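You operate a simulated robot arm through the tools that you are given. There is no shell and no other tool.

You run a simulated robot arm. Do the job below in one go: nothing can be reset, and whatever is moved stays where it is left.

## Task
Get the extractor pulling over the silver jig, blow the swarf into the silver pan, then switch it off.
Fine: swing the arm over the jig, pull the yellow duct slide open and put the black switch on before blowing; leave arm and slide so. Where these are worked on the way, their far stop is far enough and under half their travel is too little: black switch.

The check looks at the end state, three seconds after you hand in, the way a careful person would. Anything else that was tipped, shoved, dropped, spilled or broken makes it a failure.

## Robot
A 7-joint arm with a fingered hand, fixed in place. Base frame: the origin is at the foot of the arm, x ahead of it, y to its left, z up. Readings come in m, rad, newtons and seconds.
Its first joint turns from -1.204 to 3.002 rad. Payload 5 kg.
Tool frame: the origin (TCP) lies between the finger pads and is the grasp point; the fingertips stand 0.032 m ahead of it; z points along the fingers, y is the line along which they close. Largest opening 0.16 m; the body of the gripper starts 0.089 m behind the TCP. The gripper is a hand of 3 fingers: y runs from the thumb to the fingers, the wrist lies at [0, 0, -0.252] in the tool frame, and closing takes about 1.5 s.
Orientation is that of the tool frame in the base frame, as a unit quaternion [x, y, z, w]. With the fingers straight down and closing along the base's y, the tool's x points along the base's -x, its y along +y and its z along -z.

## Interface
- The arm moves only by the tool apply_moves. Its argument "plan" is a list of rows, each a list of 7 numbers: the shift along the base's x, y, z in units of 40 mm (1.0 is 40 mm), then the turn, a rotation vector about the base's x, y, z in units of 4 degrees (1.0 is 4 degrees), then the opening in per cent of the stroke, from 0 (shut) to 100 (fully open). In form: [[dx, dy, dz, ax, ay, az, claw], ...]. A call has 1 to 20 rows; each row shifts and turns the commanded pose from where the row before left it. A call with a number of a shift or a turn outside -1 to 1 is refused whole. Each row takes 0.2 s and may step no farther than 0.05 m and 0.15 rad from the row before; otherwise, or with a gripper value out of range, the whole call is refused. Where a pose cannot be reached the arm comes as near as it can. A force on the tool above 40 N (or 10 N above the force at the start of the call, whichever is more), or a blocked arm, ends the call early, and 0.2 s more pass. The fingers move at their own pace (about 0.108 m/s each) and stop on an object; they squeeze with about 22 N. The grip force told is the motor's: it shows also when the fingers shut on nothing. Time passes only in rows, and 0.2 s behind the last, so rows that do not move let the fingers close. It gives the time, the measured TCP pose, the force on the tool (base axes), the opening and the grip force at its end, in the units of the frame above (readings bear some noise), with the torque about the TCP (base axes, N m) and any sound that the robot's microphone picked up.
- Cameras (640 x 400 px; columns grow to the right, rows downward): "scene" is fixed at [0.2206, 0.5007, 1.5375]; the picture's right is [-0.90, -0.44, 0.00], its down [-0.10, 0.19, -0.98] and it looks along [0.43, -0.88, -0.22] (base axes); focal length 358 px, centre (320, 200). "wrist" rides on the gripper at [0.065, -0.004, -0.116] in the tool frame; the picture's right is [0.06, 1.00, 0.00], its down [-0.87, 0.05, -0.49] and it looks along [-0.49, 0.03, 0.87] (tool axes); focal length 261 px, centre (320, 200).
- snapshot(camera): a new picture of that camera. It takes no simulated time.
- move_column(by): slides the trunk up (or, below 0, down) by that many m; the arm rides with it, the base frame stays. It gives what a move gives, with no picture.
- grasp_type(shape): the hand has 3 fingers and takes this shape, open, in about a second: jaw (thumb against the fingers, like two jaws); tri (thumb and two fingers); tip (a fingertip pinch); poke (one finger out to press); point (the index stretched); flat (the hand flat); cup (the hand cupped); fist (a fist). The gripper value then closes the fingers along that shape, each until it touches; the sizes above hold for jaw. It gives what a move gives, with no picture.
- measure_at(camera, pixels): there is no depth. For up to 12 entries [column, row, z] of the newest picture of that camera ("zoom" is the newest enlarged one), the place [x, y] in the base frame at which the ray of that pixel passes the height z, good to about 0.002 m. It takes no simulated time.
- inspect(camera, box): a new picture of the part [left, top, right, bottom] of that camera's present view, enlarged. It takes no simulated time.
- close_job(): hands the job in; it is judged then, once.

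Unless the task says otherwise, let go and move clear before handing in.

The tools are called after "Call:" as name(argument=value, ...) on one line, values as JSON. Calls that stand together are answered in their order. apply_moves: Moves the arm, as the interface text tells. Its arguments: {"type":"object","properties":{"plan":{"type":"array","items":{"type":"array","items":{"type":"number"}}}},"required":["plan"]} The other tools are called the same way: move_column (by) slides the trunk up or down; grasp_type (shape) gives the hand a shape; snapshot (camera) takes a picture; measure_at (camera, pixels) gives the place at which the rays of pixels pass given heights; inspect (camera, box) takes an enlarged picture of a part of a camera's view; close_job () hands the job in.

At the start:

```text
time_s: 0.0
tool_pos: [0.6481, -0.4696, 1.3902]
orientation: [-0.001, 1.0, 0.001, 0.0]
wrist_force: [0.7, 1.2, -0.9]
torque: [0.03, 0.01, -0.01]
width: 0.1601
grip_force: 0.0
shape: jaw
trunk travel left (down, up): [-0.8, 0.14]
```

scene: 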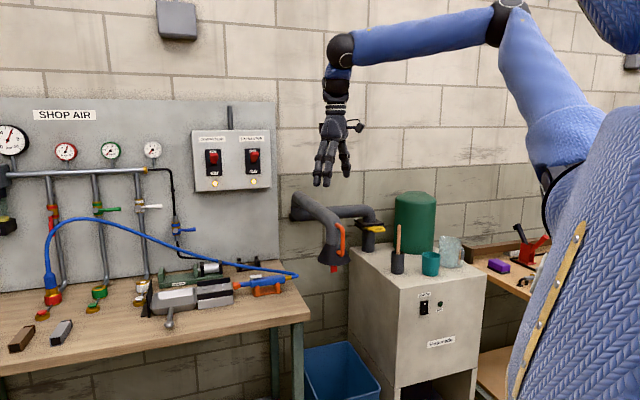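
wrist: 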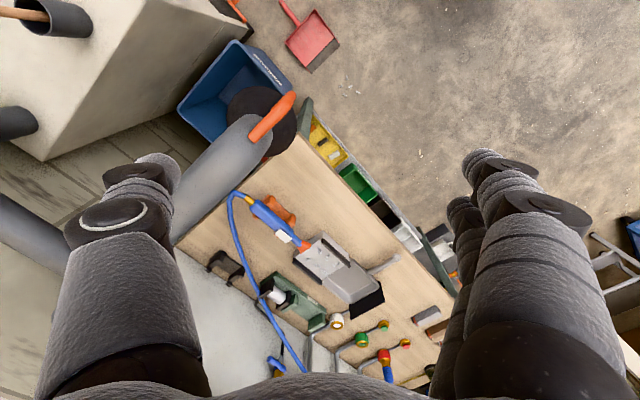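

The pictures show a bench with a shop-air board, a blue blow gun near scene (265,285), an extractor arm with an orange handle near (340,245), a yellow slide near (373,230), and a cabinet with a black switch near (424,305). I'll zoom in on the parts before moving.

Call:
inspect(camera="scene", box=[280, 170, 480, 295])

Call:
inspect(camera="scene", box=[120, 230, 320, 355])

Call:
inspect(camera="scene", box=[380, 270, 480, 370])

Call:
inspect(camera="scene", box=[0, 100, 200, 225])

Call:
inspect(camera="scene", box=[0, 220, 200, 345])

Call:
inspect(camera="wrist", box=[180, 80, 500, 380])

```text
3.20 times, centred on (380, 232) of scene
```

zoom: 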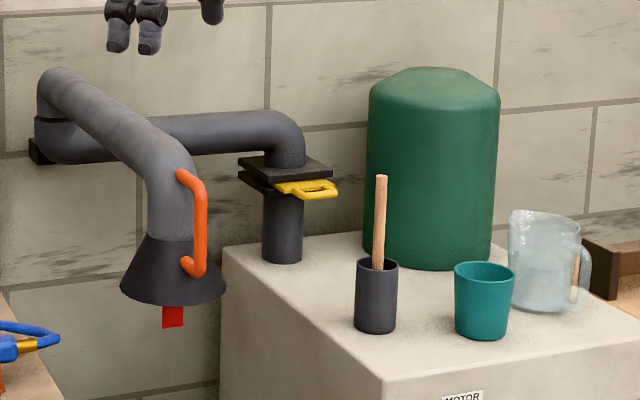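

```text
3.20 times, centred on (220, 292) of scene
```

zoom: 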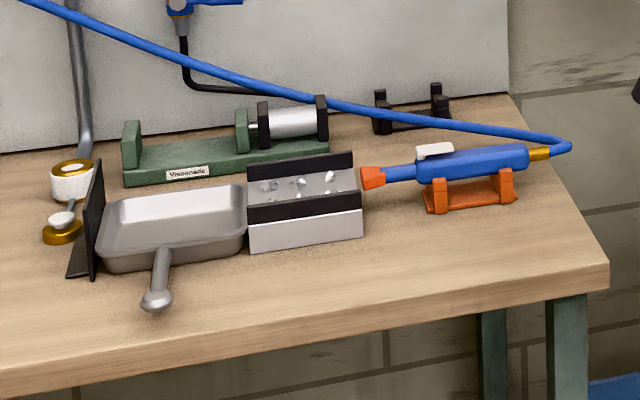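

```text
4.00 times, centred on (430, 320) of scene
```

zoom: 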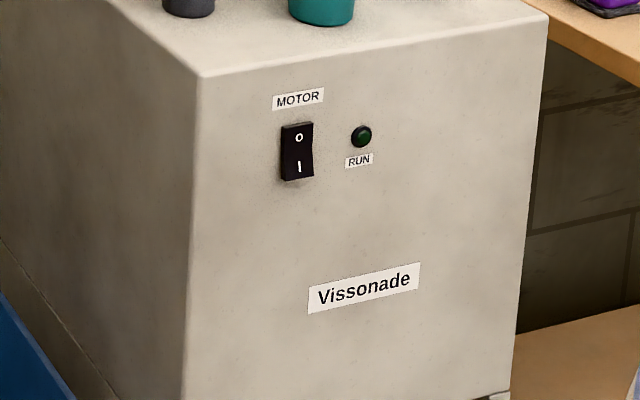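

```text
3.20 times, centred on (100, 162) of scene
```

zoom: 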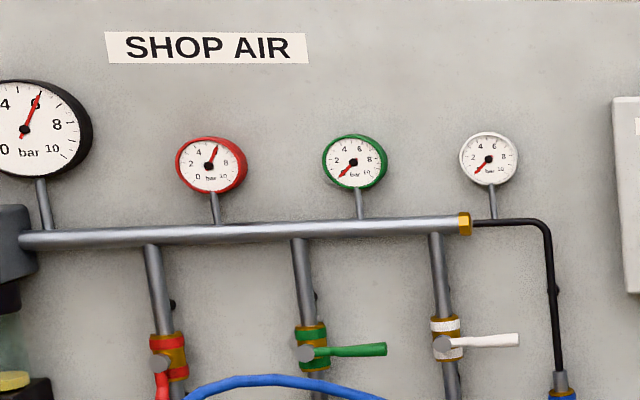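

```text
3.20 times, centred on (100, 282) of scene
```

zoom: 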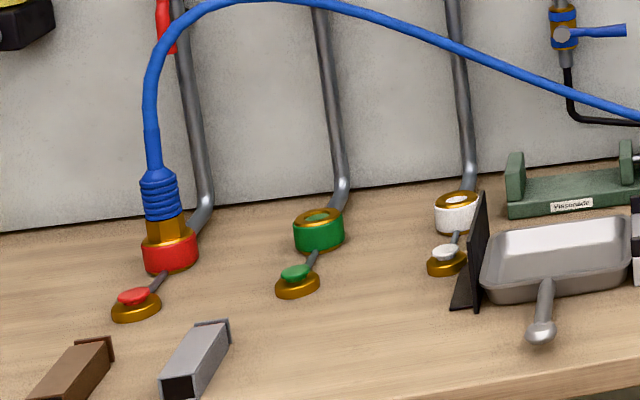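

```text
1.33 times, centred on (340, 230) of wrist
```

zoom: 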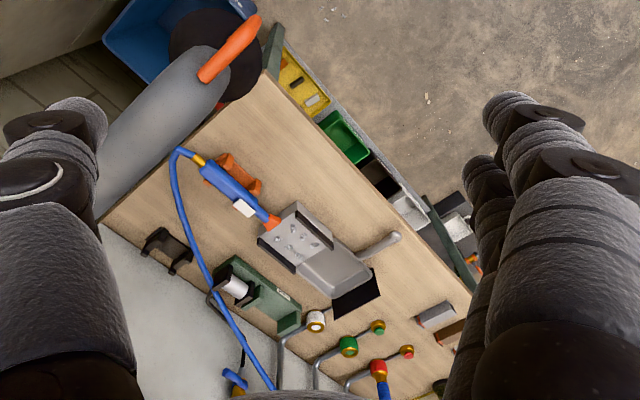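

The red line's gauge reads about 6 bar and its handle hangs along the pipe, with the blue hose plugged into the red port. I'll look at the control box at (232,155) and the area near the bench edge next.

Call:
inspect(camera="scene", box=[185, 120, 285, 200])

Call:
inspect(camera="scene", box=[280, 180, 360, 280])

Call:
inspect(camera="scene", box=[340, 190, 420, 270])

Call:
inspect(camera="scene", box=[140, 260, 300, 340])

Call:
inspect(camera="scene", box=[440, 200, 560, 310])

```text
5.00 times, centred on (235, 160) of scene
```

zoom: 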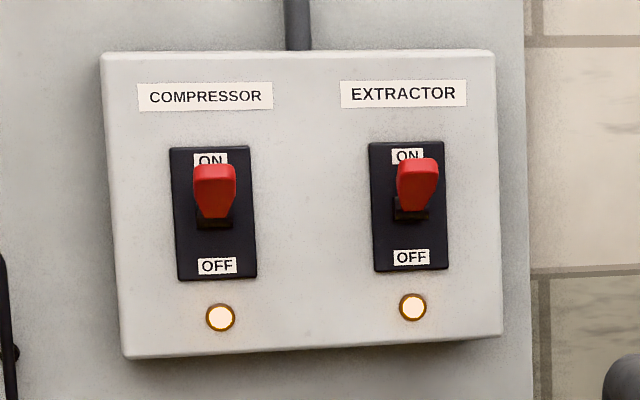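

```text
4.00 times, centred on (320, 230) of scene
```

zoom: 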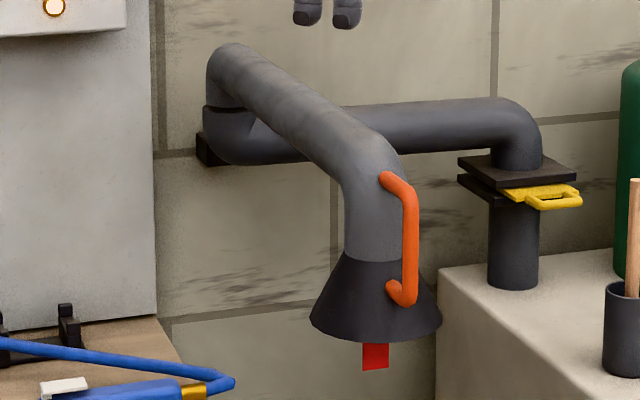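

```text
5.00 times, centred on (380, 230) of scene
```

zoom: 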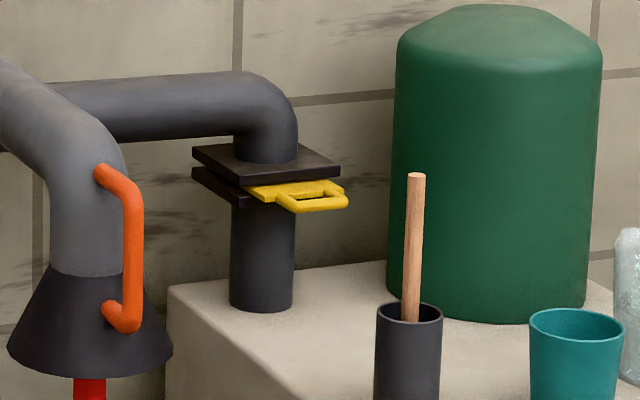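

```text
4.00 times, centred on (220, 300) of scene
```

zoom: 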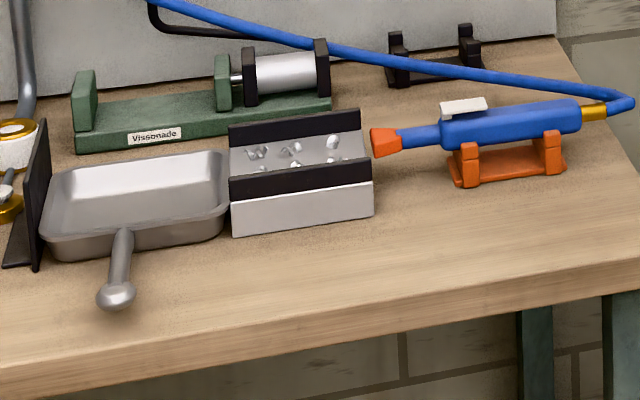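

```text
3.64 times, centred on (500, 255) of scene
```

zoom: 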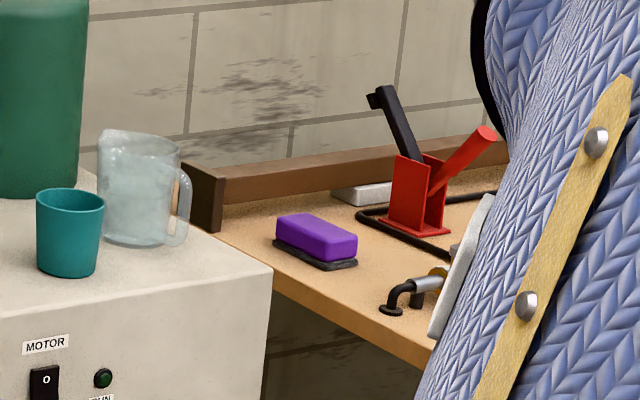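

Both red panel switches stand at ON with lit lamps, so only the MOTOR rocker, the yellow slide, the hood and the blow gun need working. I'll triangulate heights with the nozzle tip (scene 234,286; wrist 306,246) and the pan handle end (scene 169,323; wrist 394,258).

Call:
measure_at(camera="scene", pixels=[[234, 286, 0.7], [234, 286, 0.8], [234, 286, 0.9], [234, 286, 1.0], [169, 323, 0.7], [169, 323, 0.8], [169, 323, 0.9], [169, 323, 1.0]])

Call:
measure_at(camera="wrist", pixels=[[306, 246, 0.7], [306, 246, 0.8], [306, 246, 0.9], [306, 246, 1.0], [394, 258, 0.7], [394, 258, 0.8], [394, 258, 0.9], [394, 258, 1.0]])

```text
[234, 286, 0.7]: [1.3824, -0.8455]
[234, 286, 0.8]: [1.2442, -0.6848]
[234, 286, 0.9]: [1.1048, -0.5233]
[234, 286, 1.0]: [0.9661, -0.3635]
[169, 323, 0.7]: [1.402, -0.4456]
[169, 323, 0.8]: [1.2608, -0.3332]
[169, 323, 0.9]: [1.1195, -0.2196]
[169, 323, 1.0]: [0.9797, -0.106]
```

```text
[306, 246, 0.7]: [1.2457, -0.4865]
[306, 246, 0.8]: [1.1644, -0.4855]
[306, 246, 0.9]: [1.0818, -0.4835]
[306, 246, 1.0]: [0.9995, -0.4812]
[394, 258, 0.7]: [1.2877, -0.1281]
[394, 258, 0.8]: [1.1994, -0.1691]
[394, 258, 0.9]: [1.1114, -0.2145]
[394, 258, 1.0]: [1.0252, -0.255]
```

The nozzle lies near (1.077,-0.488,0.918) and the pan handle end near (1.115,-0.217,0.903). I'll now measure the gun, jig, pan, hood and cabinet points.

Call:
measure_at(camera="scene", pixels=[[251, 284, 0.92], [285, 279, 0.92], [299, 276, 0.92], [256, 277, 0.94], [255, 296, 0.87], [281, 292, 0.87], [197, 284, 0.92], [230, 277, 0.92], [233, 296, 0.92], [199, 297, 0.92], [198, 309, 0.87], [233, 303, 0.87]])

Call:
measure_at(camera="scene", pixels=[[310, 312, 0.87], [310, 312, 0.9], [310, 312, 0.84], [151, 296, 0.91], [194, 287, 0.91], [196, 298, 0.91], [152, 312, 0.91], [164, 305, 0.9], [150, 281, 0.95]])

Call:
measure_at(camera="wrist", pixels=[[299, 132, 0.84], [299, 132, 0.87], [299, 132, 0.9], [246, 193, 0.92], [287, 234, 0.92], [282, 236, 0.94], [320, 233, 0.92], [356, 264, 0.92], [381, 284, 0.87], [352, 305, 0.87]])

Call:
inspect(camera="wrist", box=[220, 170, 420, 330])

Call:
inspect(camera="wrist", box=[150, 30, 350, 160])

```text
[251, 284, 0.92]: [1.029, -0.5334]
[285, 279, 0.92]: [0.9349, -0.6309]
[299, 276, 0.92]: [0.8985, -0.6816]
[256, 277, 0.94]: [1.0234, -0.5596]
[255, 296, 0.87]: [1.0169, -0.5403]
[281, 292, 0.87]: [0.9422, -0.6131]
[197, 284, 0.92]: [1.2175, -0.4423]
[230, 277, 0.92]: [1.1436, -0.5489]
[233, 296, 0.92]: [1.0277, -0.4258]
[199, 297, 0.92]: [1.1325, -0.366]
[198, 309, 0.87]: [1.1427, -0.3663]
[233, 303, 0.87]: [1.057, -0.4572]
```

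```text
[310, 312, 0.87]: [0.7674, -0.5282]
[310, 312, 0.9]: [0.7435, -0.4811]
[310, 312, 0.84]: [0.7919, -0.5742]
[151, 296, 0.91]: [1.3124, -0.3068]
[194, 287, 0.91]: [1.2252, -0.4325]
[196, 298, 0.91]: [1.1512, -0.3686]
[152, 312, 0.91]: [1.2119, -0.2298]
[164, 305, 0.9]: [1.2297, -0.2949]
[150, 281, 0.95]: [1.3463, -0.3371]
```

```text
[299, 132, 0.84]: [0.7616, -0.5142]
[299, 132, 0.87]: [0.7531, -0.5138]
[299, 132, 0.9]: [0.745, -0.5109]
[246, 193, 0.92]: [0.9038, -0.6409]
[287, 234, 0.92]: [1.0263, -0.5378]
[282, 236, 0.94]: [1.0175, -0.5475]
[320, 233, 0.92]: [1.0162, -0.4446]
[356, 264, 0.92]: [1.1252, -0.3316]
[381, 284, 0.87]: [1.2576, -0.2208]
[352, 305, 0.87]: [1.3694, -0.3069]
```

```text
2.50 times, centred on (320, 250) of wrist
```

zoom: 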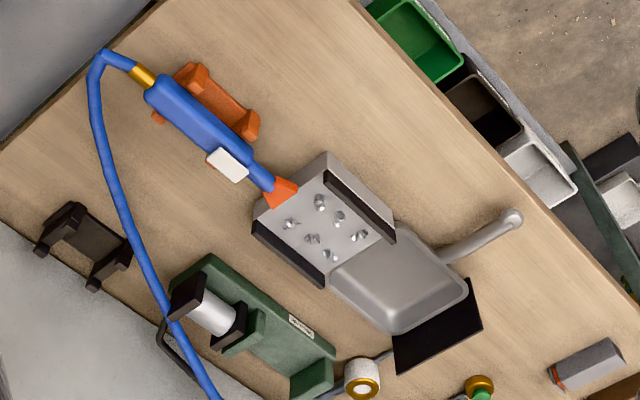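

```text
3.08 times, centred on (250, 95) of wrist
```

zoom: 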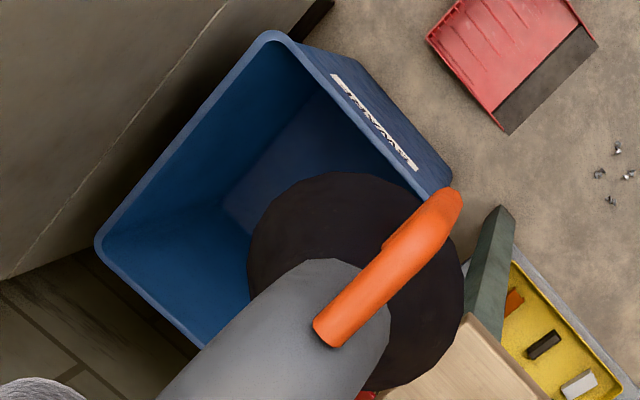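

Bench top is at about z 0.88 and the gun lies along (0.68,0.73) already aimed at the jig from its stand. Now I'll triangulate the orange hood handle (scene 336,225 / 339,254; wrist 253,137 / 290,95) and measure the slide and the switch.

Call:
measure_at(camera="scene", pixels=[[336, 225, 1.1], [336, 225, 1.2], [336, 225, 1.3], [339, 254, 1.0], [339, 254, 1.1], [339, 254, 1.2], [343, 240, 1.1], [343, 240, 1.2]])

Call:
measure_at(camera="wrist", pixels=[[253, 137, 1.1], [253, 137, 1.2], [253, 137, 1.3], [290, 95, 1.0], [290, 95, 1.1], [290, 95, 1.2]])

Call:
measure_at(camera="scene", pixels=[[374, 229, 1.1], [374, 229, 1.0], [374, 229, 1.2], [424, 308, 0.7], [424, 308, 0.8], [424, 308, 0.6], [430, 289, 0.9], [430, 289, 0.8], [516, 268, 0.8], [516, 268, 0.9]])

```text
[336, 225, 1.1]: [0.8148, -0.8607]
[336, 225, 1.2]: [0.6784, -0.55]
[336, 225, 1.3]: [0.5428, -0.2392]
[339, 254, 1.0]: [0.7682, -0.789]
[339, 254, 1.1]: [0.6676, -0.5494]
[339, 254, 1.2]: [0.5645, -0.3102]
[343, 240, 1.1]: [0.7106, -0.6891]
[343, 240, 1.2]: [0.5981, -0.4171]
```

```text
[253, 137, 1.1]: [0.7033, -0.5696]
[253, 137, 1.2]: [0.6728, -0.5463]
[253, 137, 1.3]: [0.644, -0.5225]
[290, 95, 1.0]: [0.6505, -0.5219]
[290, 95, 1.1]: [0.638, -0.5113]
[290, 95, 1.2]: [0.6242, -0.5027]
```

```text
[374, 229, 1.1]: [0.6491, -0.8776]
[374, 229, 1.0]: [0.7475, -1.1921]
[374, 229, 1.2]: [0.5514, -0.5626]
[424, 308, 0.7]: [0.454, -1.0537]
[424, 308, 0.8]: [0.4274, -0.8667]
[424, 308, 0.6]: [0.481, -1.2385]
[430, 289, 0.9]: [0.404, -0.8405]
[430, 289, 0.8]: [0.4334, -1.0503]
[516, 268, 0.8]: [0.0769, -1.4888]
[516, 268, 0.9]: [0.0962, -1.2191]
```

The handle bar comes out near (0.645,-0.515,1.11) to (0.677,-0.548,1.20), and the arm pivot lies by the wall near (0.98,-0.83). I'll yaw the hand clockwise and back off a little so the wrist camera can see the cabinet, slide and switch.

Call:
apply_moves(plan=[[-0.15, 0, 0, 0, 0, -1, 100], [-0.15, 0, 0, 0, 0, -1, 100], [-0.15, 0, 0, 0, 0, -1, 100], [-0.15, 0, 0, 0, 0, -1, 100], [-0.15, 0, 0, 0, 0, -1, 100], [-0.15, 0, 0, 0, 0, -1, 100], [-0.15, 0, 0, 0, 0, -1, 100], [-0.15, 0, 0, 0, 0, -1, 100], [-0.15, 0, 0, 0, 0, -1, 100], [-0.15, 0, 0, 0, 0, -1, 100], [-0.15, 0, 0, 0, 0, -1, 100], [-0.15, 0, 0, 0, 0, -1, 100], [-0.15, 0, 0, 0, 0, -1, 100], [-0.15, 0, 0, 0, 0, -1, 100], [-0.15, 0, 0, 0, 0, -1, 100]])

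Call:
snapshot(camera="wrist")

Call:
snapshot(camera="scene")

```text
time_s: 3.2
tool_pos: [0.5584, -0.4698, 1.3891]
orientation: [0.501, 0.865, 0.0, 0.0]
wrist_force: [0.3, -0.2, 0.4]
torque: [-0.01, -0.04, -0.02]
width: 0.1596
grip_force: 0.0
shape: jaw
trunk travel left (down, up): [-0.8, 0.14]
```

```text
taken
```

wrist: 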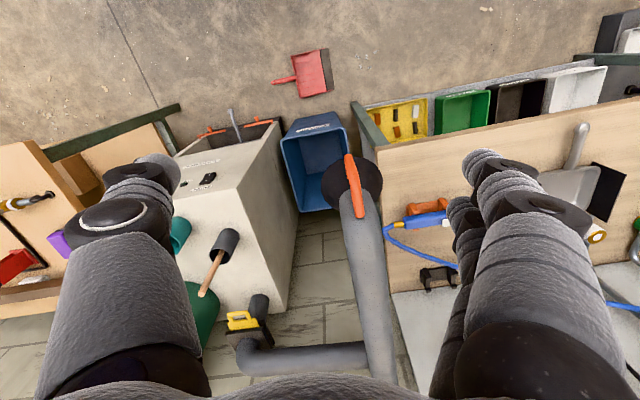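

```text
taken
```

scene: 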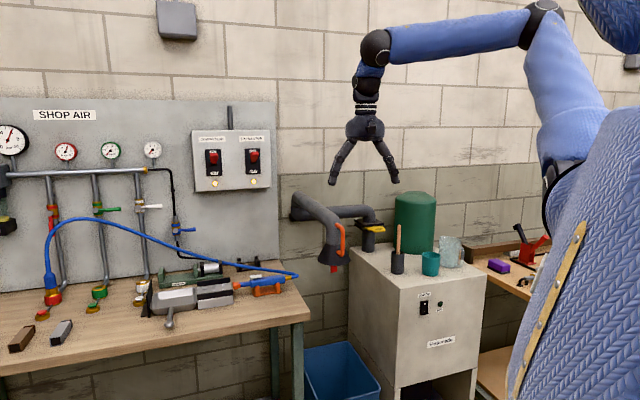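

The wrist view now shows the cabinet, yellow slide at about (240,320), and the switch near (209,178). I'll zoom in on these.

Call:
inspect(camera="wrist", box=[170, 240, 330, 380])

Call:
inspect(camera="wrist", box=[150, 100, 300, 220])

Call:
inspect(camera="wrist", box=[300, 120, 460, 300])

```text
2.86 times, centred on (250, 310) of wrist
```

zoom: 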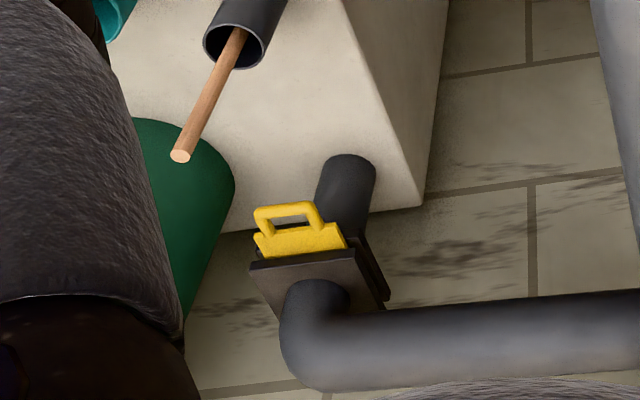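

```text
3.33 times, centred on (225, 160) of wrist
```

zoom: 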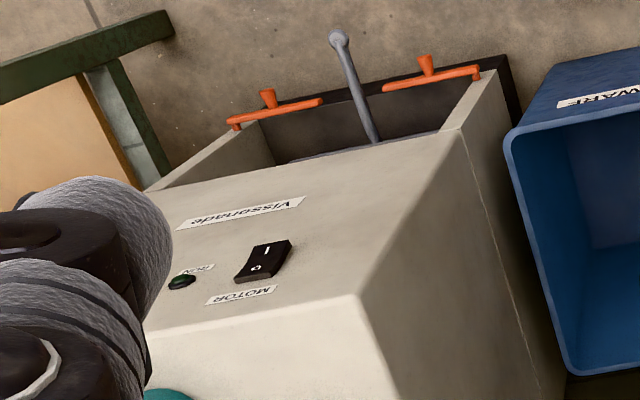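

```text
2.22 times, centred on (380, 210) of wrist
```

zoom: 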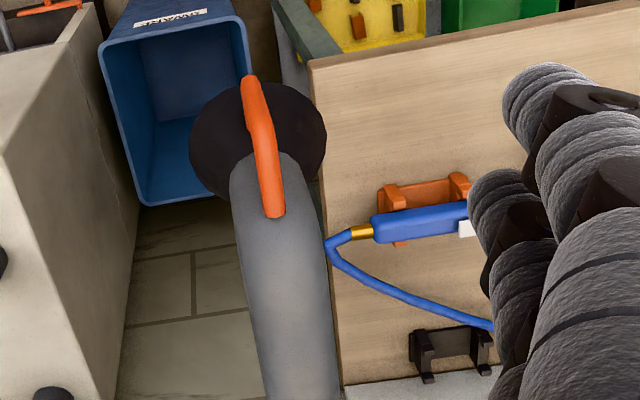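

I'll triangulate the slide handle (wrist 238,313; scene 380,231), the switch (wrist 208,179; scene 424,308), the cabinet corners and obstacles.

Call:
measure_at(camera="wrist", pixels=[[228, 315, 1.0], [228, 315, 1.1], [248, 313, 1.0], [248, 313, 1.1], [208, 179, 0.7], [208, 179, 0.8], [237, 188, 0.8], [237, 188, 0.9], [224, 245, 1.0], [205, 292, 1.1], [236, 131, 0.7], [236, 131, 0.8]])

Call:
measure_at(camera="scene", pixels=[[385, 230.5, 1.0], [385, 230.5, 1.1], [374, 231.5, 1.0], [374, 231.5, 1.1], [424.5, 308, 0.7], [424.5, 308, 0.8], [400, 289, 0.8], [400, 289, 0.9], [399, 225, 1.1], [397, 272, 0.9], [487, 273, 0.9], [348, 253, 0.9]])

```text
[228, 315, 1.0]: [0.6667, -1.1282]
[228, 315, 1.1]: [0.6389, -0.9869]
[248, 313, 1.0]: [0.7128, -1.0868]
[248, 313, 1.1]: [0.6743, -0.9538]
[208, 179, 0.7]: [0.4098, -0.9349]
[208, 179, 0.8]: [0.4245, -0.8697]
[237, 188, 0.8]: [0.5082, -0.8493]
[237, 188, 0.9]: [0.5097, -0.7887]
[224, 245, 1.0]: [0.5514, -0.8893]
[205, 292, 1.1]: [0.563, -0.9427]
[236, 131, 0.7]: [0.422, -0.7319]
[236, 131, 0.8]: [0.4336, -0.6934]
```

```text
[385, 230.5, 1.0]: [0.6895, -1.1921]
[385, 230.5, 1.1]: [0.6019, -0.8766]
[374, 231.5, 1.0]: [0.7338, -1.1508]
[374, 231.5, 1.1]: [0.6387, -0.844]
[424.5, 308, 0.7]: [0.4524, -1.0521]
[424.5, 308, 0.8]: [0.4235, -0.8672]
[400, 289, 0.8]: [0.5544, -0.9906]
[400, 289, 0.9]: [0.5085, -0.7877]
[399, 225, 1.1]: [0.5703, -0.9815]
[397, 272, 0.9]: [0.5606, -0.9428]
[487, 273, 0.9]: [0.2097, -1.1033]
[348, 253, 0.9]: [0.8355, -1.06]
```

The switch sits at (0.424,-0.868,0.80) on the cabinet face, and the slide handle bar runs (0.656,-1.076)–(0.699,-1.038) at z 1.037, with the brush standing in front of it. I'll measure the hood mouth, the duct swivel and the brush more exactly.

Call:
measure_at(camera="scene", pixels=[[334, 259.5, 1.0], [334, 259.5, 1.1], [299, 206, 1.15], [299, 206, 1.2], [304, 192, 1.2], [304, 192, 1.3], [399, 225, 1.05], [397, 255, 1.0], [430, 263, 1.0], [416, 198, 1.2]])

Call:
measure_at(camera="wrist", pixels=[[352, 184, 1.0], [352, 184, 1.1], [201, 294, 1.05], [201, 294, 1.1], [224, 245, 1.0], [224, 245, 0.95], [180, 234, 1.0], [349, 157, 1.1], [360, 215, 1.2], [248, 364, 1.15]])

Call:
inspect(camera="wrist", box=[220, 280, 420, 400])

```text
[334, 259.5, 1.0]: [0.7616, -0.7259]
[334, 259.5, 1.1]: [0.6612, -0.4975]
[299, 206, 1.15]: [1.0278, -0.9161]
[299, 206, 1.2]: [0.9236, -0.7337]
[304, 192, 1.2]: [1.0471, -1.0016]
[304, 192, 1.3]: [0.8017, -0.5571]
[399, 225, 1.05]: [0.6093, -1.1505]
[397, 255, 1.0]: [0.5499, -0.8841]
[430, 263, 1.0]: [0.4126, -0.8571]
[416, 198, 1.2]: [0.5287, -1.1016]
```

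```text
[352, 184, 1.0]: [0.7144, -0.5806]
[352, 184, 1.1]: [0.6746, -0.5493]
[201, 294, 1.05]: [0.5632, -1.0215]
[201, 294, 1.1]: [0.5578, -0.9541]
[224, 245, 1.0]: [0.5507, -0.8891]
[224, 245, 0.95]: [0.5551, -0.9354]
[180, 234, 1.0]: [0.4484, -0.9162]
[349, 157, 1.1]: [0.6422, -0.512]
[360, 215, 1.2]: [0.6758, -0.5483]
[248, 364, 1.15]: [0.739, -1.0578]
```

```text
3.20 times, centred on (320, 340) of wrist
```

zoom: 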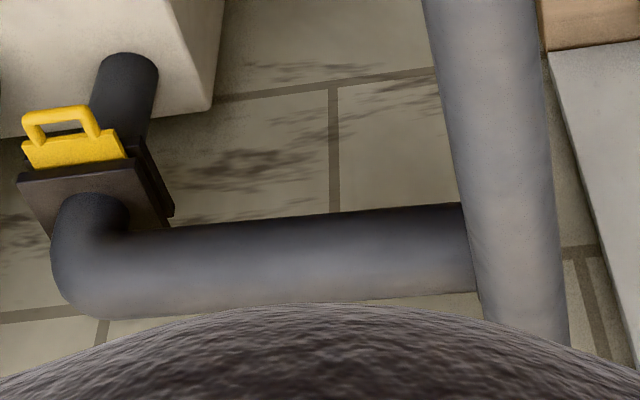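

The hood mouth centre is at about (0.684,-0.557,1.075), the arm pivot at roughly (0.965,-0.83), and the brush tip is at (0.557,-0.934,1.116). I'll shape a fist, yaw back to azimuth -30° and pitch the tool up so the fist can push the hood arm from its cabinet side.

Call:
grasp_type(shape="fist")

Call:
apply_moves(plan=[[-0.3, 0, 0, 0, 0, 1, 0], [-0.3, 0, 0, 0, 0, 1, 0], [-0.3, 0, 0, 0, 0, 1, 0], [0, 0, 0, 0, 0, 1, 0], [0, 0, 0, 0, 0, 1, 0], [0, 0, 0, 0, 0, 1, 0], [0, 0, 0, 0, 0, 1, 0], [0, 0, 0, 0, 0, 0.5, 0]])

Call:
snapshot(camera="scene")

Call:
snapshot(camera="wrist")

```text
time_s: 4.1
tool_pos: [0.5584, -0.4694, 1.3896]
orientation: [0.5, 0.866, 0.0, 0.0]
wrist_force: [0.7, -0.4, -0.5]
torque: [-0.02, 0.0, -0.03]
width: 0.0
grip_force: 0.0
shape: fist
trunk travel left (down, up): [-0.8, 0.14]
```

```text
time_s: 5.9
tool_pos: [0.521, -0.469, 1.3903]
orientation: [0.258, 0.966, 0.001, 0.0]
wrist_force: [0.2, -0.2, 0.3]
torque: [0.0, -0.04, 0.0]
width: 0.0
grip_force: 0.1
shape: fist
trunk travel left (down, up): [-0.8, 0.14]
```

```text
taken
```

scene: 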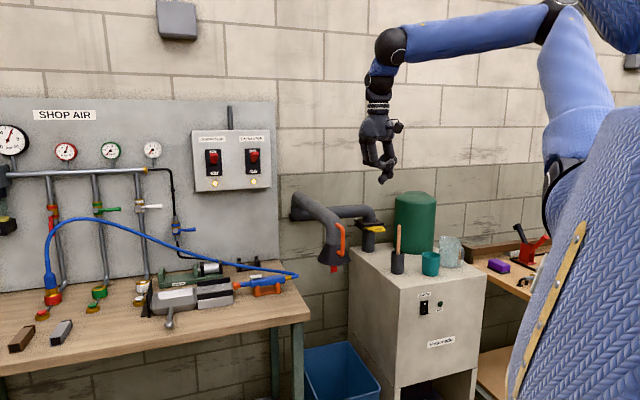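

```text
taken
```

wrist: 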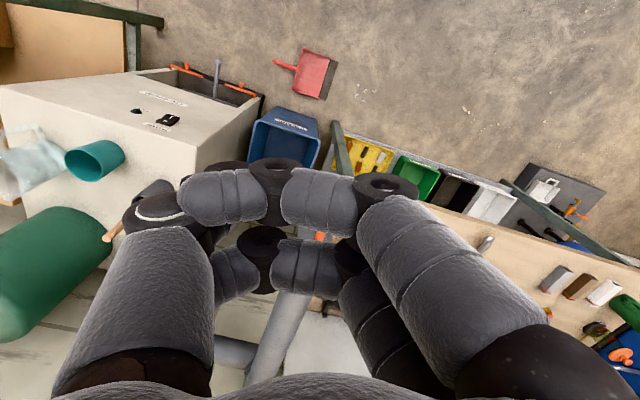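

The fist front sits about at the TCP. I'll pitch the tool up 70° while moving to the cabinet side of the hood arm, staying high at z 1.39.

Call:
apply_moves(plan=[[0.12, -0.34, 0, -0.5, -0.866, 0, 0], [0.12, -0.34, 0, -0.5, -0.866, 0, 0], [0.12, -0.34, 0, -0.5, -0.866, 0, 0], [0.12, -0.34, 0, -0.5, -0.866, 0, 0], [0.12, -0.34, 0, -0.5, -0.866, 0, 0], [0.12, -0.34, 0, -0.5, -0.866, 0, 0], [0.12, -0.34, 0, -0.5, -0.866, 0, 0], [0.12, -0.34, 0, -0.5, -0.866, 0, 0], [0.12, -0.34, 0, -0.5, -0.866, 0, 0], [0.12, -0.34, 0, -0.5, -0.866, 0, 0], [0.12, -0.34, 0, -0.5, -0.866, 0, 0], [0.12, -0.34, 0, -0.5, -0.866, 0, 0], [0.12, -0.34, 0, -0.5, -0.866, 0, 0], [0.12, -0.34, 0, -0.5, -0.866, 0, 0], [0.12, -0.34, 0, -0.5, -0.866, 0, 0], [0.12, -0.34, 0, -0.5, -0.866, 0, 0], [0.12, -0.34, 0, -0.5, -0.866, 0, 0], [0.12, -0.34, 0, -0.25, -0.433, 0, 0]])

Call:
snapshot(camera="scene")

Call:
snapshot(camera="wrist")

```text
time_s: 9.7
tool_pos: [0.6084, -0.7153, 1.3896]
orientation: [0.212, 0.792, -0.148, 0.553]
wrist_force: [0.2, -0.7, -0.1]
torque: [-0.01, -0.03, 0.01]
width: 0.0003
grip_force: 0.0
shape: fist
trunk travel left (down, up): [-0.8, 0.14]
```

```text
taken
```

scene: 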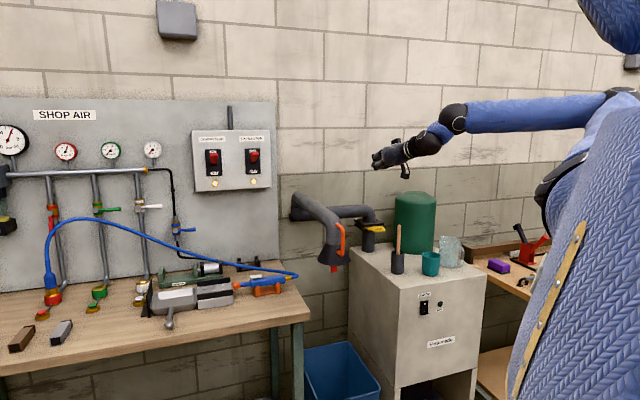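

```text
taken
```

wrist: 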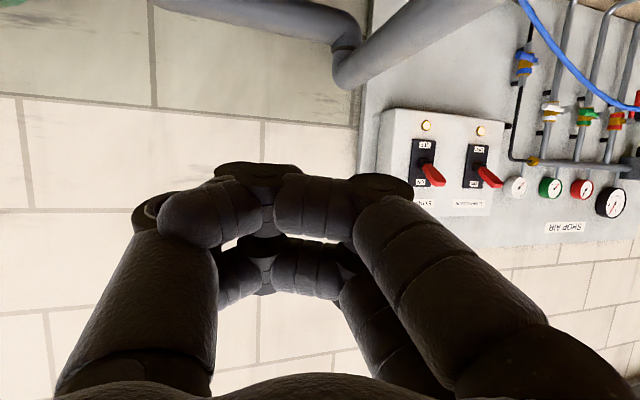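

The fist is at (0.608,-0.715,1.39) pointing outward and down 20°, clear of the arm. I'll lower it straight to z 1.15 beside the hood pipe.

Call:
apply_moves(plan=[[0, 0, -1, 0, 0, 0, 0], [0, 0, -1, 0, 0, 0, 0], [0, 0, -1, 0, 0, 0, 0], [0, 0, -1, 0, 0, 0, 0], [0, 0, -1, 0, 0, 0, 0], [0, 0, -1, 0, 0, 0, 0]])

Call:
snapshot(camera="scene")

Call:
snapshot(camera="wrist")

```text
time_s: 11.1
tool_pos: [0.6092, -0.7166, 1.1482]
orientation: [0.213, 0.791, -0.149, 0.553]
wrist_force: [-0.6, -0.3, -1.0]
torque: [-0.01, -0.04, 0.02]
width: 0.0003
grip_force: 0.0
shape: fist
trunk travel left (down, up): [-0.8, 0.14]
```

```text
taken
```

scene: 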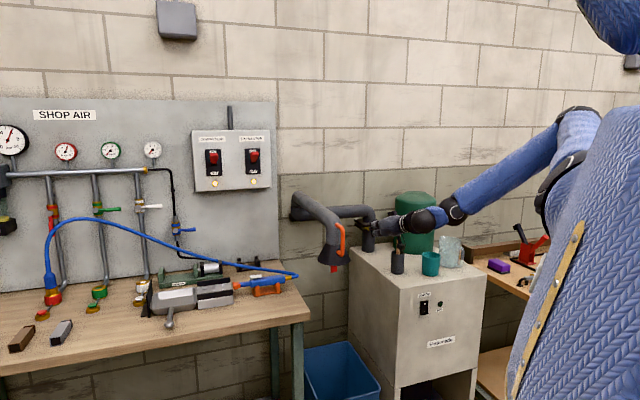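

```text
taken
```

wrist: 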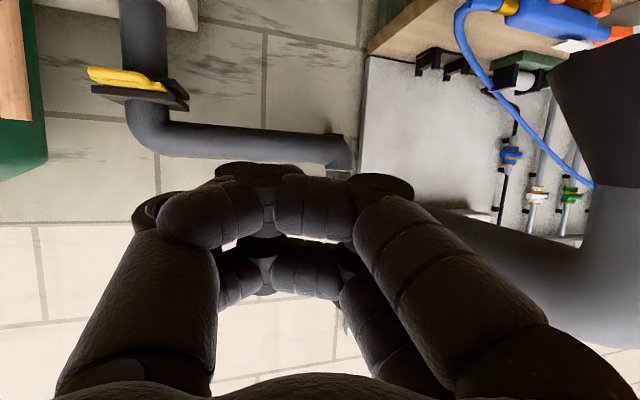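

The fist is beside the hood pipe (cone at wrist upper right) with about 7 cm to contact. I'll sweep it along an arc about the pivot in small steps and check after the first part.

Call:
apply_moves(plan=[[0.176, 0.459, 0, 0, 0, 0, 0], [0.176, 0.459, 0, 0, 0, 0, 0], [0.224, 0.439, 0, 0, 0, 0, 0], [0.224, 0.439, 0, 0, 0, 0, 0], [0.268, 0.4125, 0, 0, 0, 0, 0], [0.268, 0.4125, 0, 0, 0, 0, 0], [0.31, 0.3825, 0, 0, 0, 0, 0], [0.31, 0.3825, 0, 0, 0, 0, 0]])

Call:
snapshot(camera="scene")

Call:
snapshot(camera="wrist")

```text
time_s: 12.9
tool_pos: [0.6866, -0.5784, 1.1486]
orientation: [0.212, 0.792, -0.148, 0.553]
wrist_force: [0.9, -0.1, -1.0]
torque: [0.0, 0.0, 0.07]
width: 0.0002
grip_force: 0.0
shape: fist
trunk travel left (down, up): [-0.8, 0.14]
```

```text
taken
```

scene: 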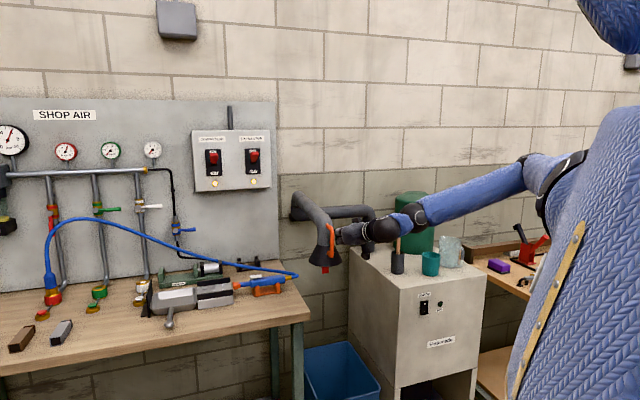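

```text
taken
```

wrist: 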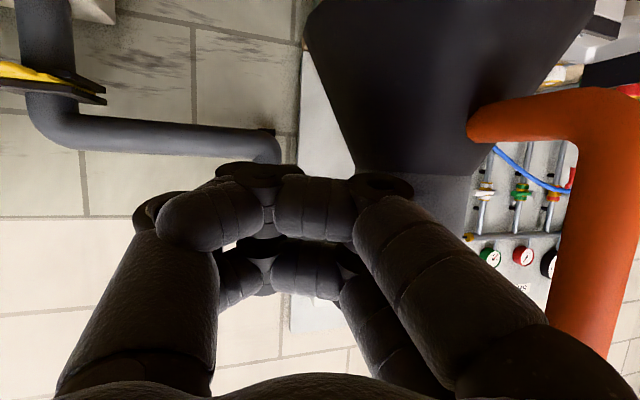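

The hood has begun to swing (scene 334→325) with hardly any force. I'll continue along the arc.

Call:
apply_moves(plan=[[0.3475, 0.3475, 0, 0, 0, 0, 0], [0.3475, 0.3475, 0, 0, 0, 0, 0], [0.3825, 0.31, 0, 0, 0, 0, 0], [0.3825, 0.31, 0, 0, 0, 0, 0], [0.4125, 0.268, 0, 0, 0, 0, 0], [0.4125, 0.268, 0, 0, 0, 0, 0], [0.439, 0.224, 0, 0, 0, 0, 0], [0.439, 0.224, 0, 0, 0, 0, 0]])

Call:
snapshot(camera="scene")

Call:
snapshot(camera="wrist")

```text
time_s: 14.7
tool_pos: [0.8128, -0.4881, 1.1481]
orientation: [0.212, 0.792, -0.149, 0.553]
wrist_force: [-0.8, 0.1, 0.2]
torque: [0.01, -0.01, 0.0]
width: 0.0001
grip_force: 0.0
shape: fist
trunk travel left (down, up): [-0.8, 0.14]
```

```text
taken
```

scene: 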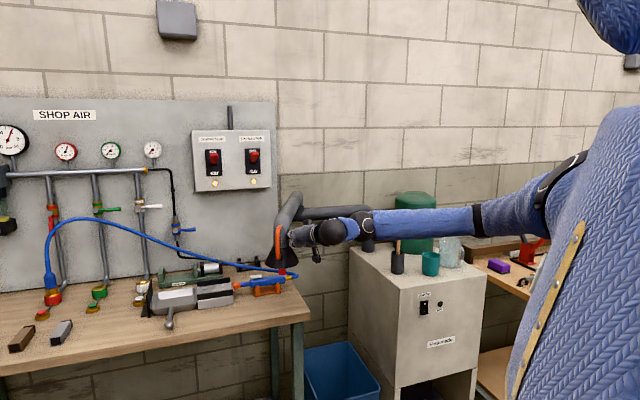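

```text
taken
```

wrist: 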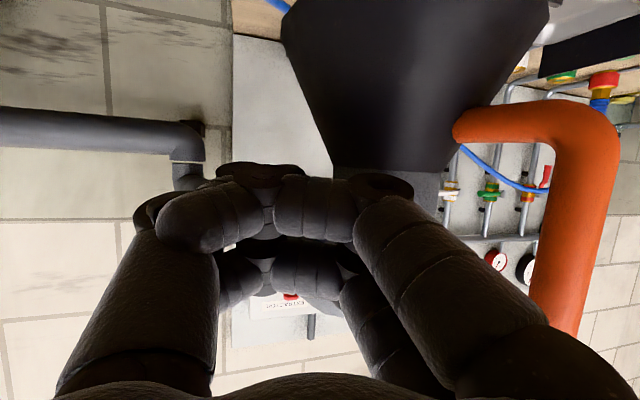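

The hood is at scene (283,255), moving smoothly toward the jig. I'll go on with six more rows and look closely.

Call:
apply_moves(plan=[[0.459, 0.176, 0, 0, 0, 0, 0], [0.459, 0.176, 0, 0, 0, 0, 0], [0.475, 0.1275, 0, 0, 0, 0, 0], [0.475, 0.1275, 0, 0, 0, 0, 0], [0.486, 0.076, 0, 0, 0, 0, 0], [0.486, 0.076, 0, 0, 0, 0, 0]])

Call:
snapshot(camera="scene")

Call:
inspect(camera="scene", box=[160, 180, 340, 320])

```text
time_s: 16.1
tool_pos: [0.927, -0.4561, 1.1502]
orientation: [0.212, 0.792, -0.148, 0.554]
wrist_force: [0.3, 0.6, -0.6]
torque: [0.01, 0.0, -0.01]
width: 0.0
grip_force: 0.2
shape: fist
trunk travel left (down, up): [-0.8, 0.14]
```

```text
taken
```

scene: 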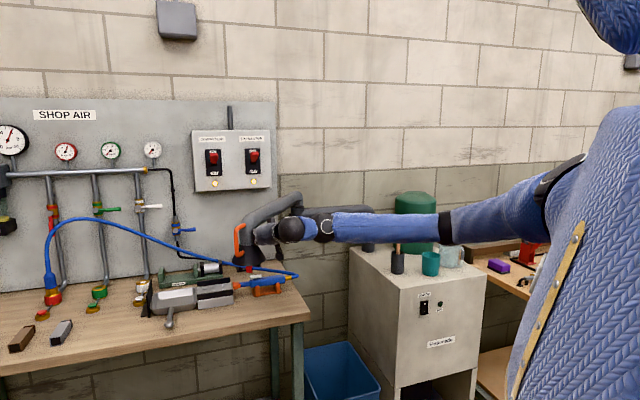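

```text
2.86 times, centred on (250, 250) of scene
```

zoom: 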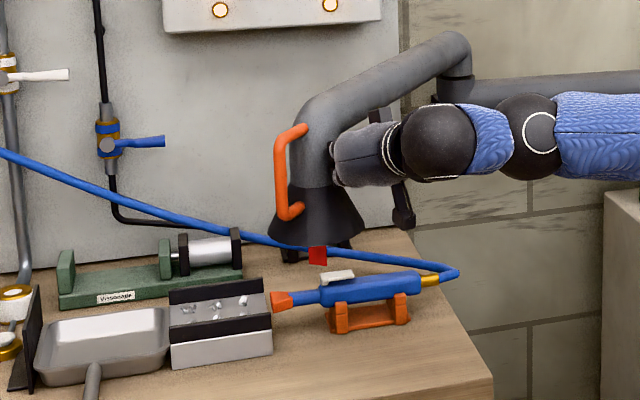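

The hood mouth is at about scene (248,261); it must reach near (213,251) to be over the jig. I'll measure its present place.

Call:
measure_at(camera="scene", pixels=[[248.5, 261, 1.075], [211, 251, 1.075], [215, 288, 0.92], [200, 285, 0.93], [231, 278, 0.93], [233, 296, 0.92]])

Call:
snapshot(camera="wrist")

```text
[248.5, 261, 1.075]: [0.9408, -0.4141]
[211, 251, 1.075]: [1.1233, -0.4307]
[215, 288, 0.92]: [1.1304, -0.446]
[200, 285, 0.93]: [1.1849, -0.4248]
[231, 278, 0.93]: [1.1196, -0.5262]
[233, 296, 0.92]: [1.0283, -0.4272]
```

```text
taken
```

wrist: 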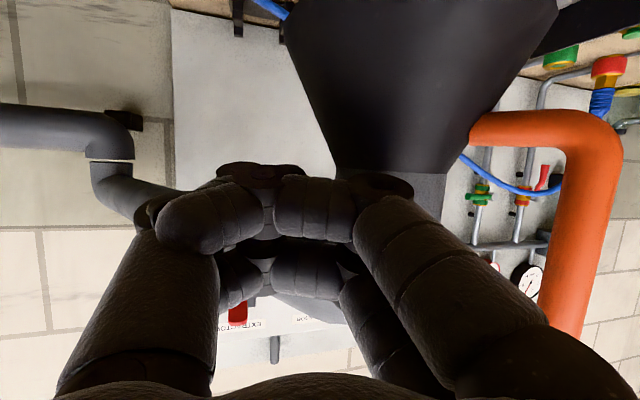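

The hood centre is now at (0.941,-0.414) and needs to go on to about (1.115,-0.44). I'll push six more rows.

Call:
apply_moves(plan=[[0.491, 0.026, 0, 0, 0, 0, 0], [0.491, 0.026, 0, 0, 0, 0, 0], [0.491, -0.026, 0, 0, 0, 0, 0], [0.491, -0.026, 0, 0, 0, 0, 0], [0.486, -0.076, 0, 0, 0, 0, 0]])

Call:
snapshot(camera="scene")

Call:
inspect(camera="scene", box=[140, 180, 320, 320])

```text
time_s: 17.3
tool_pos: [1.0252, -0.4598, 1.1499]
orientation: [0.213, 0.792, -0.149, 0.553]
wrist_force: [0.0, -0.4, -0.7]
torque: [0.01, 0.01, 0.04]
width: 0.0
grip_force: 0.1
shape: fist
trunk travel left (down, up): [-0.8, 0.14]
```

```text
taken
```

scene: 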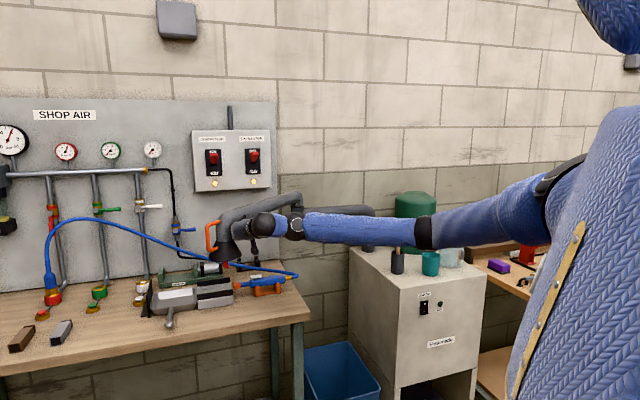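

```text
2.86 times, centred on (230, 250) of scene
```

zoom: 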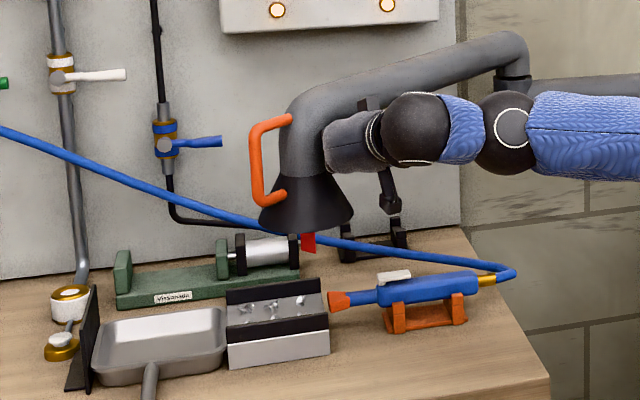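

The hood mouth is now near scene (225,255), almost over the jig. I'll measure it against the jig centre at about (1.124,-0.438).

Call:
measure_at(camera="scene", pixels=[[224.7, 255.2, 1.075], [214, 288, 0.925], [197.5, 309, 0.88], [233, 304, 0.88], [197, 284, 0.945], [230, 278, 0.945], [198, 298, 0.945], [232.5, 292, 0.945]])

```text
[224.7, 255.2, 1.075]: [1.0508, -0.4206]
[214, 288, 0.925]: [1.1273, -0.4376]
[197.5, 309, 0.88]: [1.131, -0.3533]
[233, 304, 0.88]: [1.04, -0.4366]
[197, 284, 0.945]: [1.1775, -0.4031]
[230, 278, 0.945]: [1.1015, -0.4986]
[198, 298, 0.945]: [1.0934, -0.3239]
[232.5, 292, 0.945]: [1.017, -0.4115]
```

The hood is at (1.051,-0.421) and needs roughly 7 cm more. I'll push three more rows and re-measure.

Call:
apply_moves(plan=[[0.486, -0.076, 0, 0, 0, 0, 0], [0.475, -0.1275, 0, 0, 0, 0, 0], [0.475, -0.1275, 0, 0, 0, 0, 0]])

Call:
snapshot(camera="scene")

Call:
inspect(camera="scene", box=[140, 180, 320, 320])

```text
time_s: 18.1
tool_pos: [1.0826, -0.4739, 1.1498]
orientation: [0.212, 0.792, -0.148, 0.553]
wrist_force: [-0.7, 0.0, -0.4]
torque: [0.03, -0.02, 0.0]
width: 0.0
grip_force: 0.0
shape: fist
trunk travel left (down, up): [-0.8, 0.14]
```

```text
taken
```

scene: 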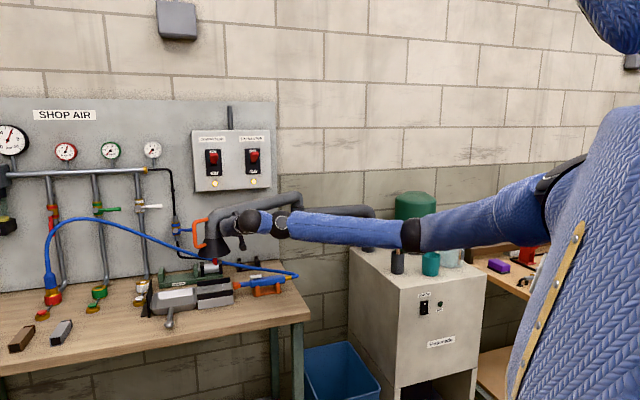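

```text
2.86 times, centred on (230, 250) of scene
```

zoom: 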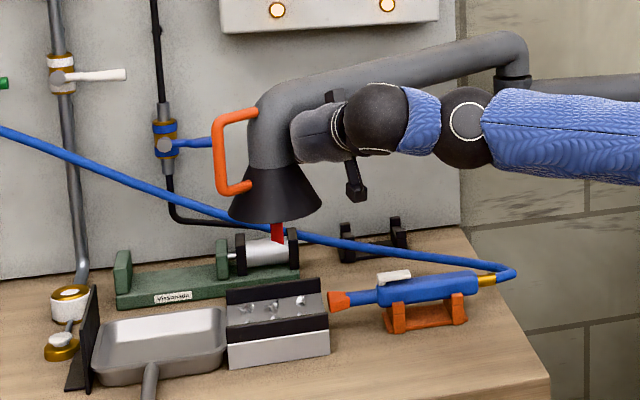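

The hood mouth is at scene (214,252), very near over the jig. I'll measure before a last small nudge.

Call:
measure_at(camera="scene", pixels=[[214.2, 251.7, 1.075], [198.5, 253, 1.075], [230, 250, 1.075]])

Call:
snapshot(camera="wrist")

```text
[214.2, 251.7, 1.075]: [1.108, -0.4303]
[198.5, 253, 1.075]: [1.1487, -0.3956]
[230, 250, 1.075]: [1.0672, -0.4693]
```

```text
taken
```

wrist: 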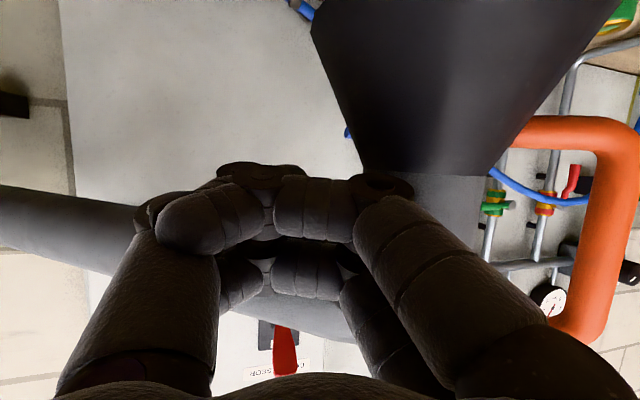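

The hood is at (1.108,-0.430), about 1 cm short of the jig centre. I'll nudge it 1.2 cm more, then back away along the reverse path.

Call:
apply_moves(plan=[[0.29, -0.09, 0, 0, 0, 0, 0], [0, 0, 0, 0, 0, 0, 0], [-0.4, 0.05, 0, 0, 0, 0, 0], [-0.8, 0.05, 0, 0, 0, 0, 0], [-1, 0, 0, 0, 0, 0, 0], [-1, 0, 0, 0, 0, 0, 0], [-1, 0, 0.3, 0, 0, 0, 0], [-1, 0, 0.3, 0, 0, 0, 0]])

Call:
snapshot(camera="scene")

Call:
inspect(camera="scene", box=[140, 180, 320, 320])

```text
time_s: 19.9
tool_pos: [0.8852, -0.4717, 1.1738]
orientation: [0.211, 0.792, -0.147, 0.554]
wrist_force: [-0.5, 0.4, 0.2]
torque: [0.02, 0.0, 0.01]
width: 0.0
grip_force: 0.0
shape: fist
trunk travel left (down, up): [-0.8, 0.14]
```

```text
taken
```

scene: 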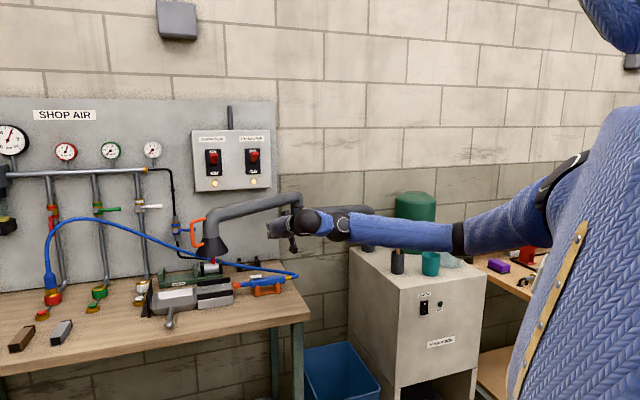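

```text
2.86 times, centred on (230, 250) of scene
```

zoom: 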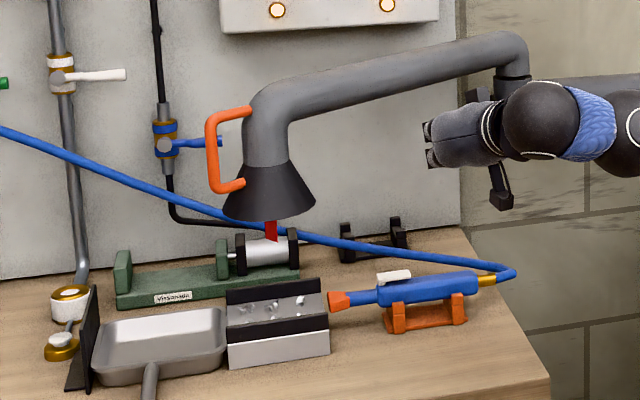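

The hood now stays at scene (212,251), i.e. about (1.12,-0.431), right over the jig. Next is the slide: I'll retract, yaw to azimuth about -85°, and lift for a re-grip.

Call:
apply_moves(plan=[[-0.5, -0.1, 0.5, 0, 0, -1, 0], [-0.5, -0.1, 0.5, 0, 0, -1, 0], [-0.5, -0.1, 0.5, 0, 0, -1, 0], [-0.5, -0.1, 0.5, 0, 0, -1, 0], [-0.5, -0.1, 0.5, 0, 0, -1, 0], [-0.5, -0.1, 0.5, 0, 0, -1, 0], [-0.5, -0.1, 0.5, 0, 0, -1, 0], [-0.5, -0.1, 0.5, 0, 0, -1, 0], [-0.5, -0.1, 0.5, 0, 0, -1, 0], [-0.5, -0.1, 0.5, 0, 0, -1, 0], [-0.3, 0, 0, 0, 0, -1, 0], [-0.3, 0, 0, 0, 0, -1, 0], [0, 0, 0, 0, 0, -1, 0], [0, 0, 0, 0, 0, -0.75, 0]])

Call:
snapshot(camera="scene")

```text
time_s: 22.9
tool_pos: [0.7646, -0.4968, 1.2933]
orientation: [0.372, 0.731, -0.259, 0.511]
wrist_force: [0.0, -0.9, -0.1]
torque: [-0.01, 0.01, 0.01]
width: 0.0002
grip_force: 0.0
shape: fist
out of reach, approached as far as the arm can: row 7, 8, 9, 10, 11, 12, 13, 14
trunk travel left (down, up): [-0.8, 0.14]
```

```text
taken
```

scene: 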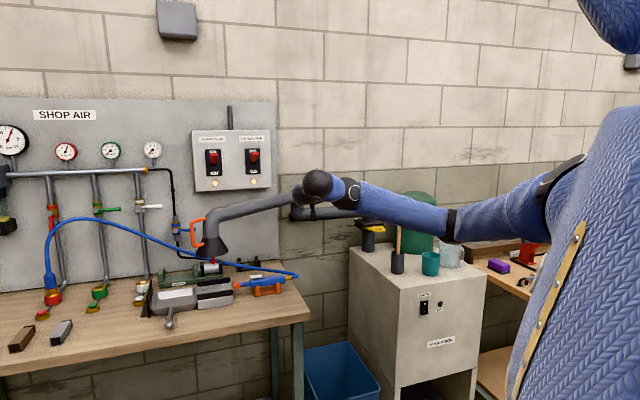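

The yaw stopped at azimuth about -54° (scene shows the hand pointing at the wall), so a wrist limit was met. I'll shift the hand toward the cabinet side first, keeping this orientation, and see how the command frame behaves.

Call:
apply_moves(plan=[[-0.5, -0.3, 0, 0, 0, 0, 0], [-0.5, -0.3, 0, 0, 0, 0, 0], [-0.5, -0.3, 0, 0, 0, 0, 0]])

```text
time_s: 23.7
tool_pos: [0.7049, -0.534, 1.2941]
orientation: [0.372, 0.73, -0.259, 0.512]
wrist_force: [0.4, -0.1, 0.6]
torque: [-0.03, 0.01, 0.06]
width: 0.0002
grip_force: 0.0
shape: fist
trunk travel left (down, up): [-0.8, 0.14]
```

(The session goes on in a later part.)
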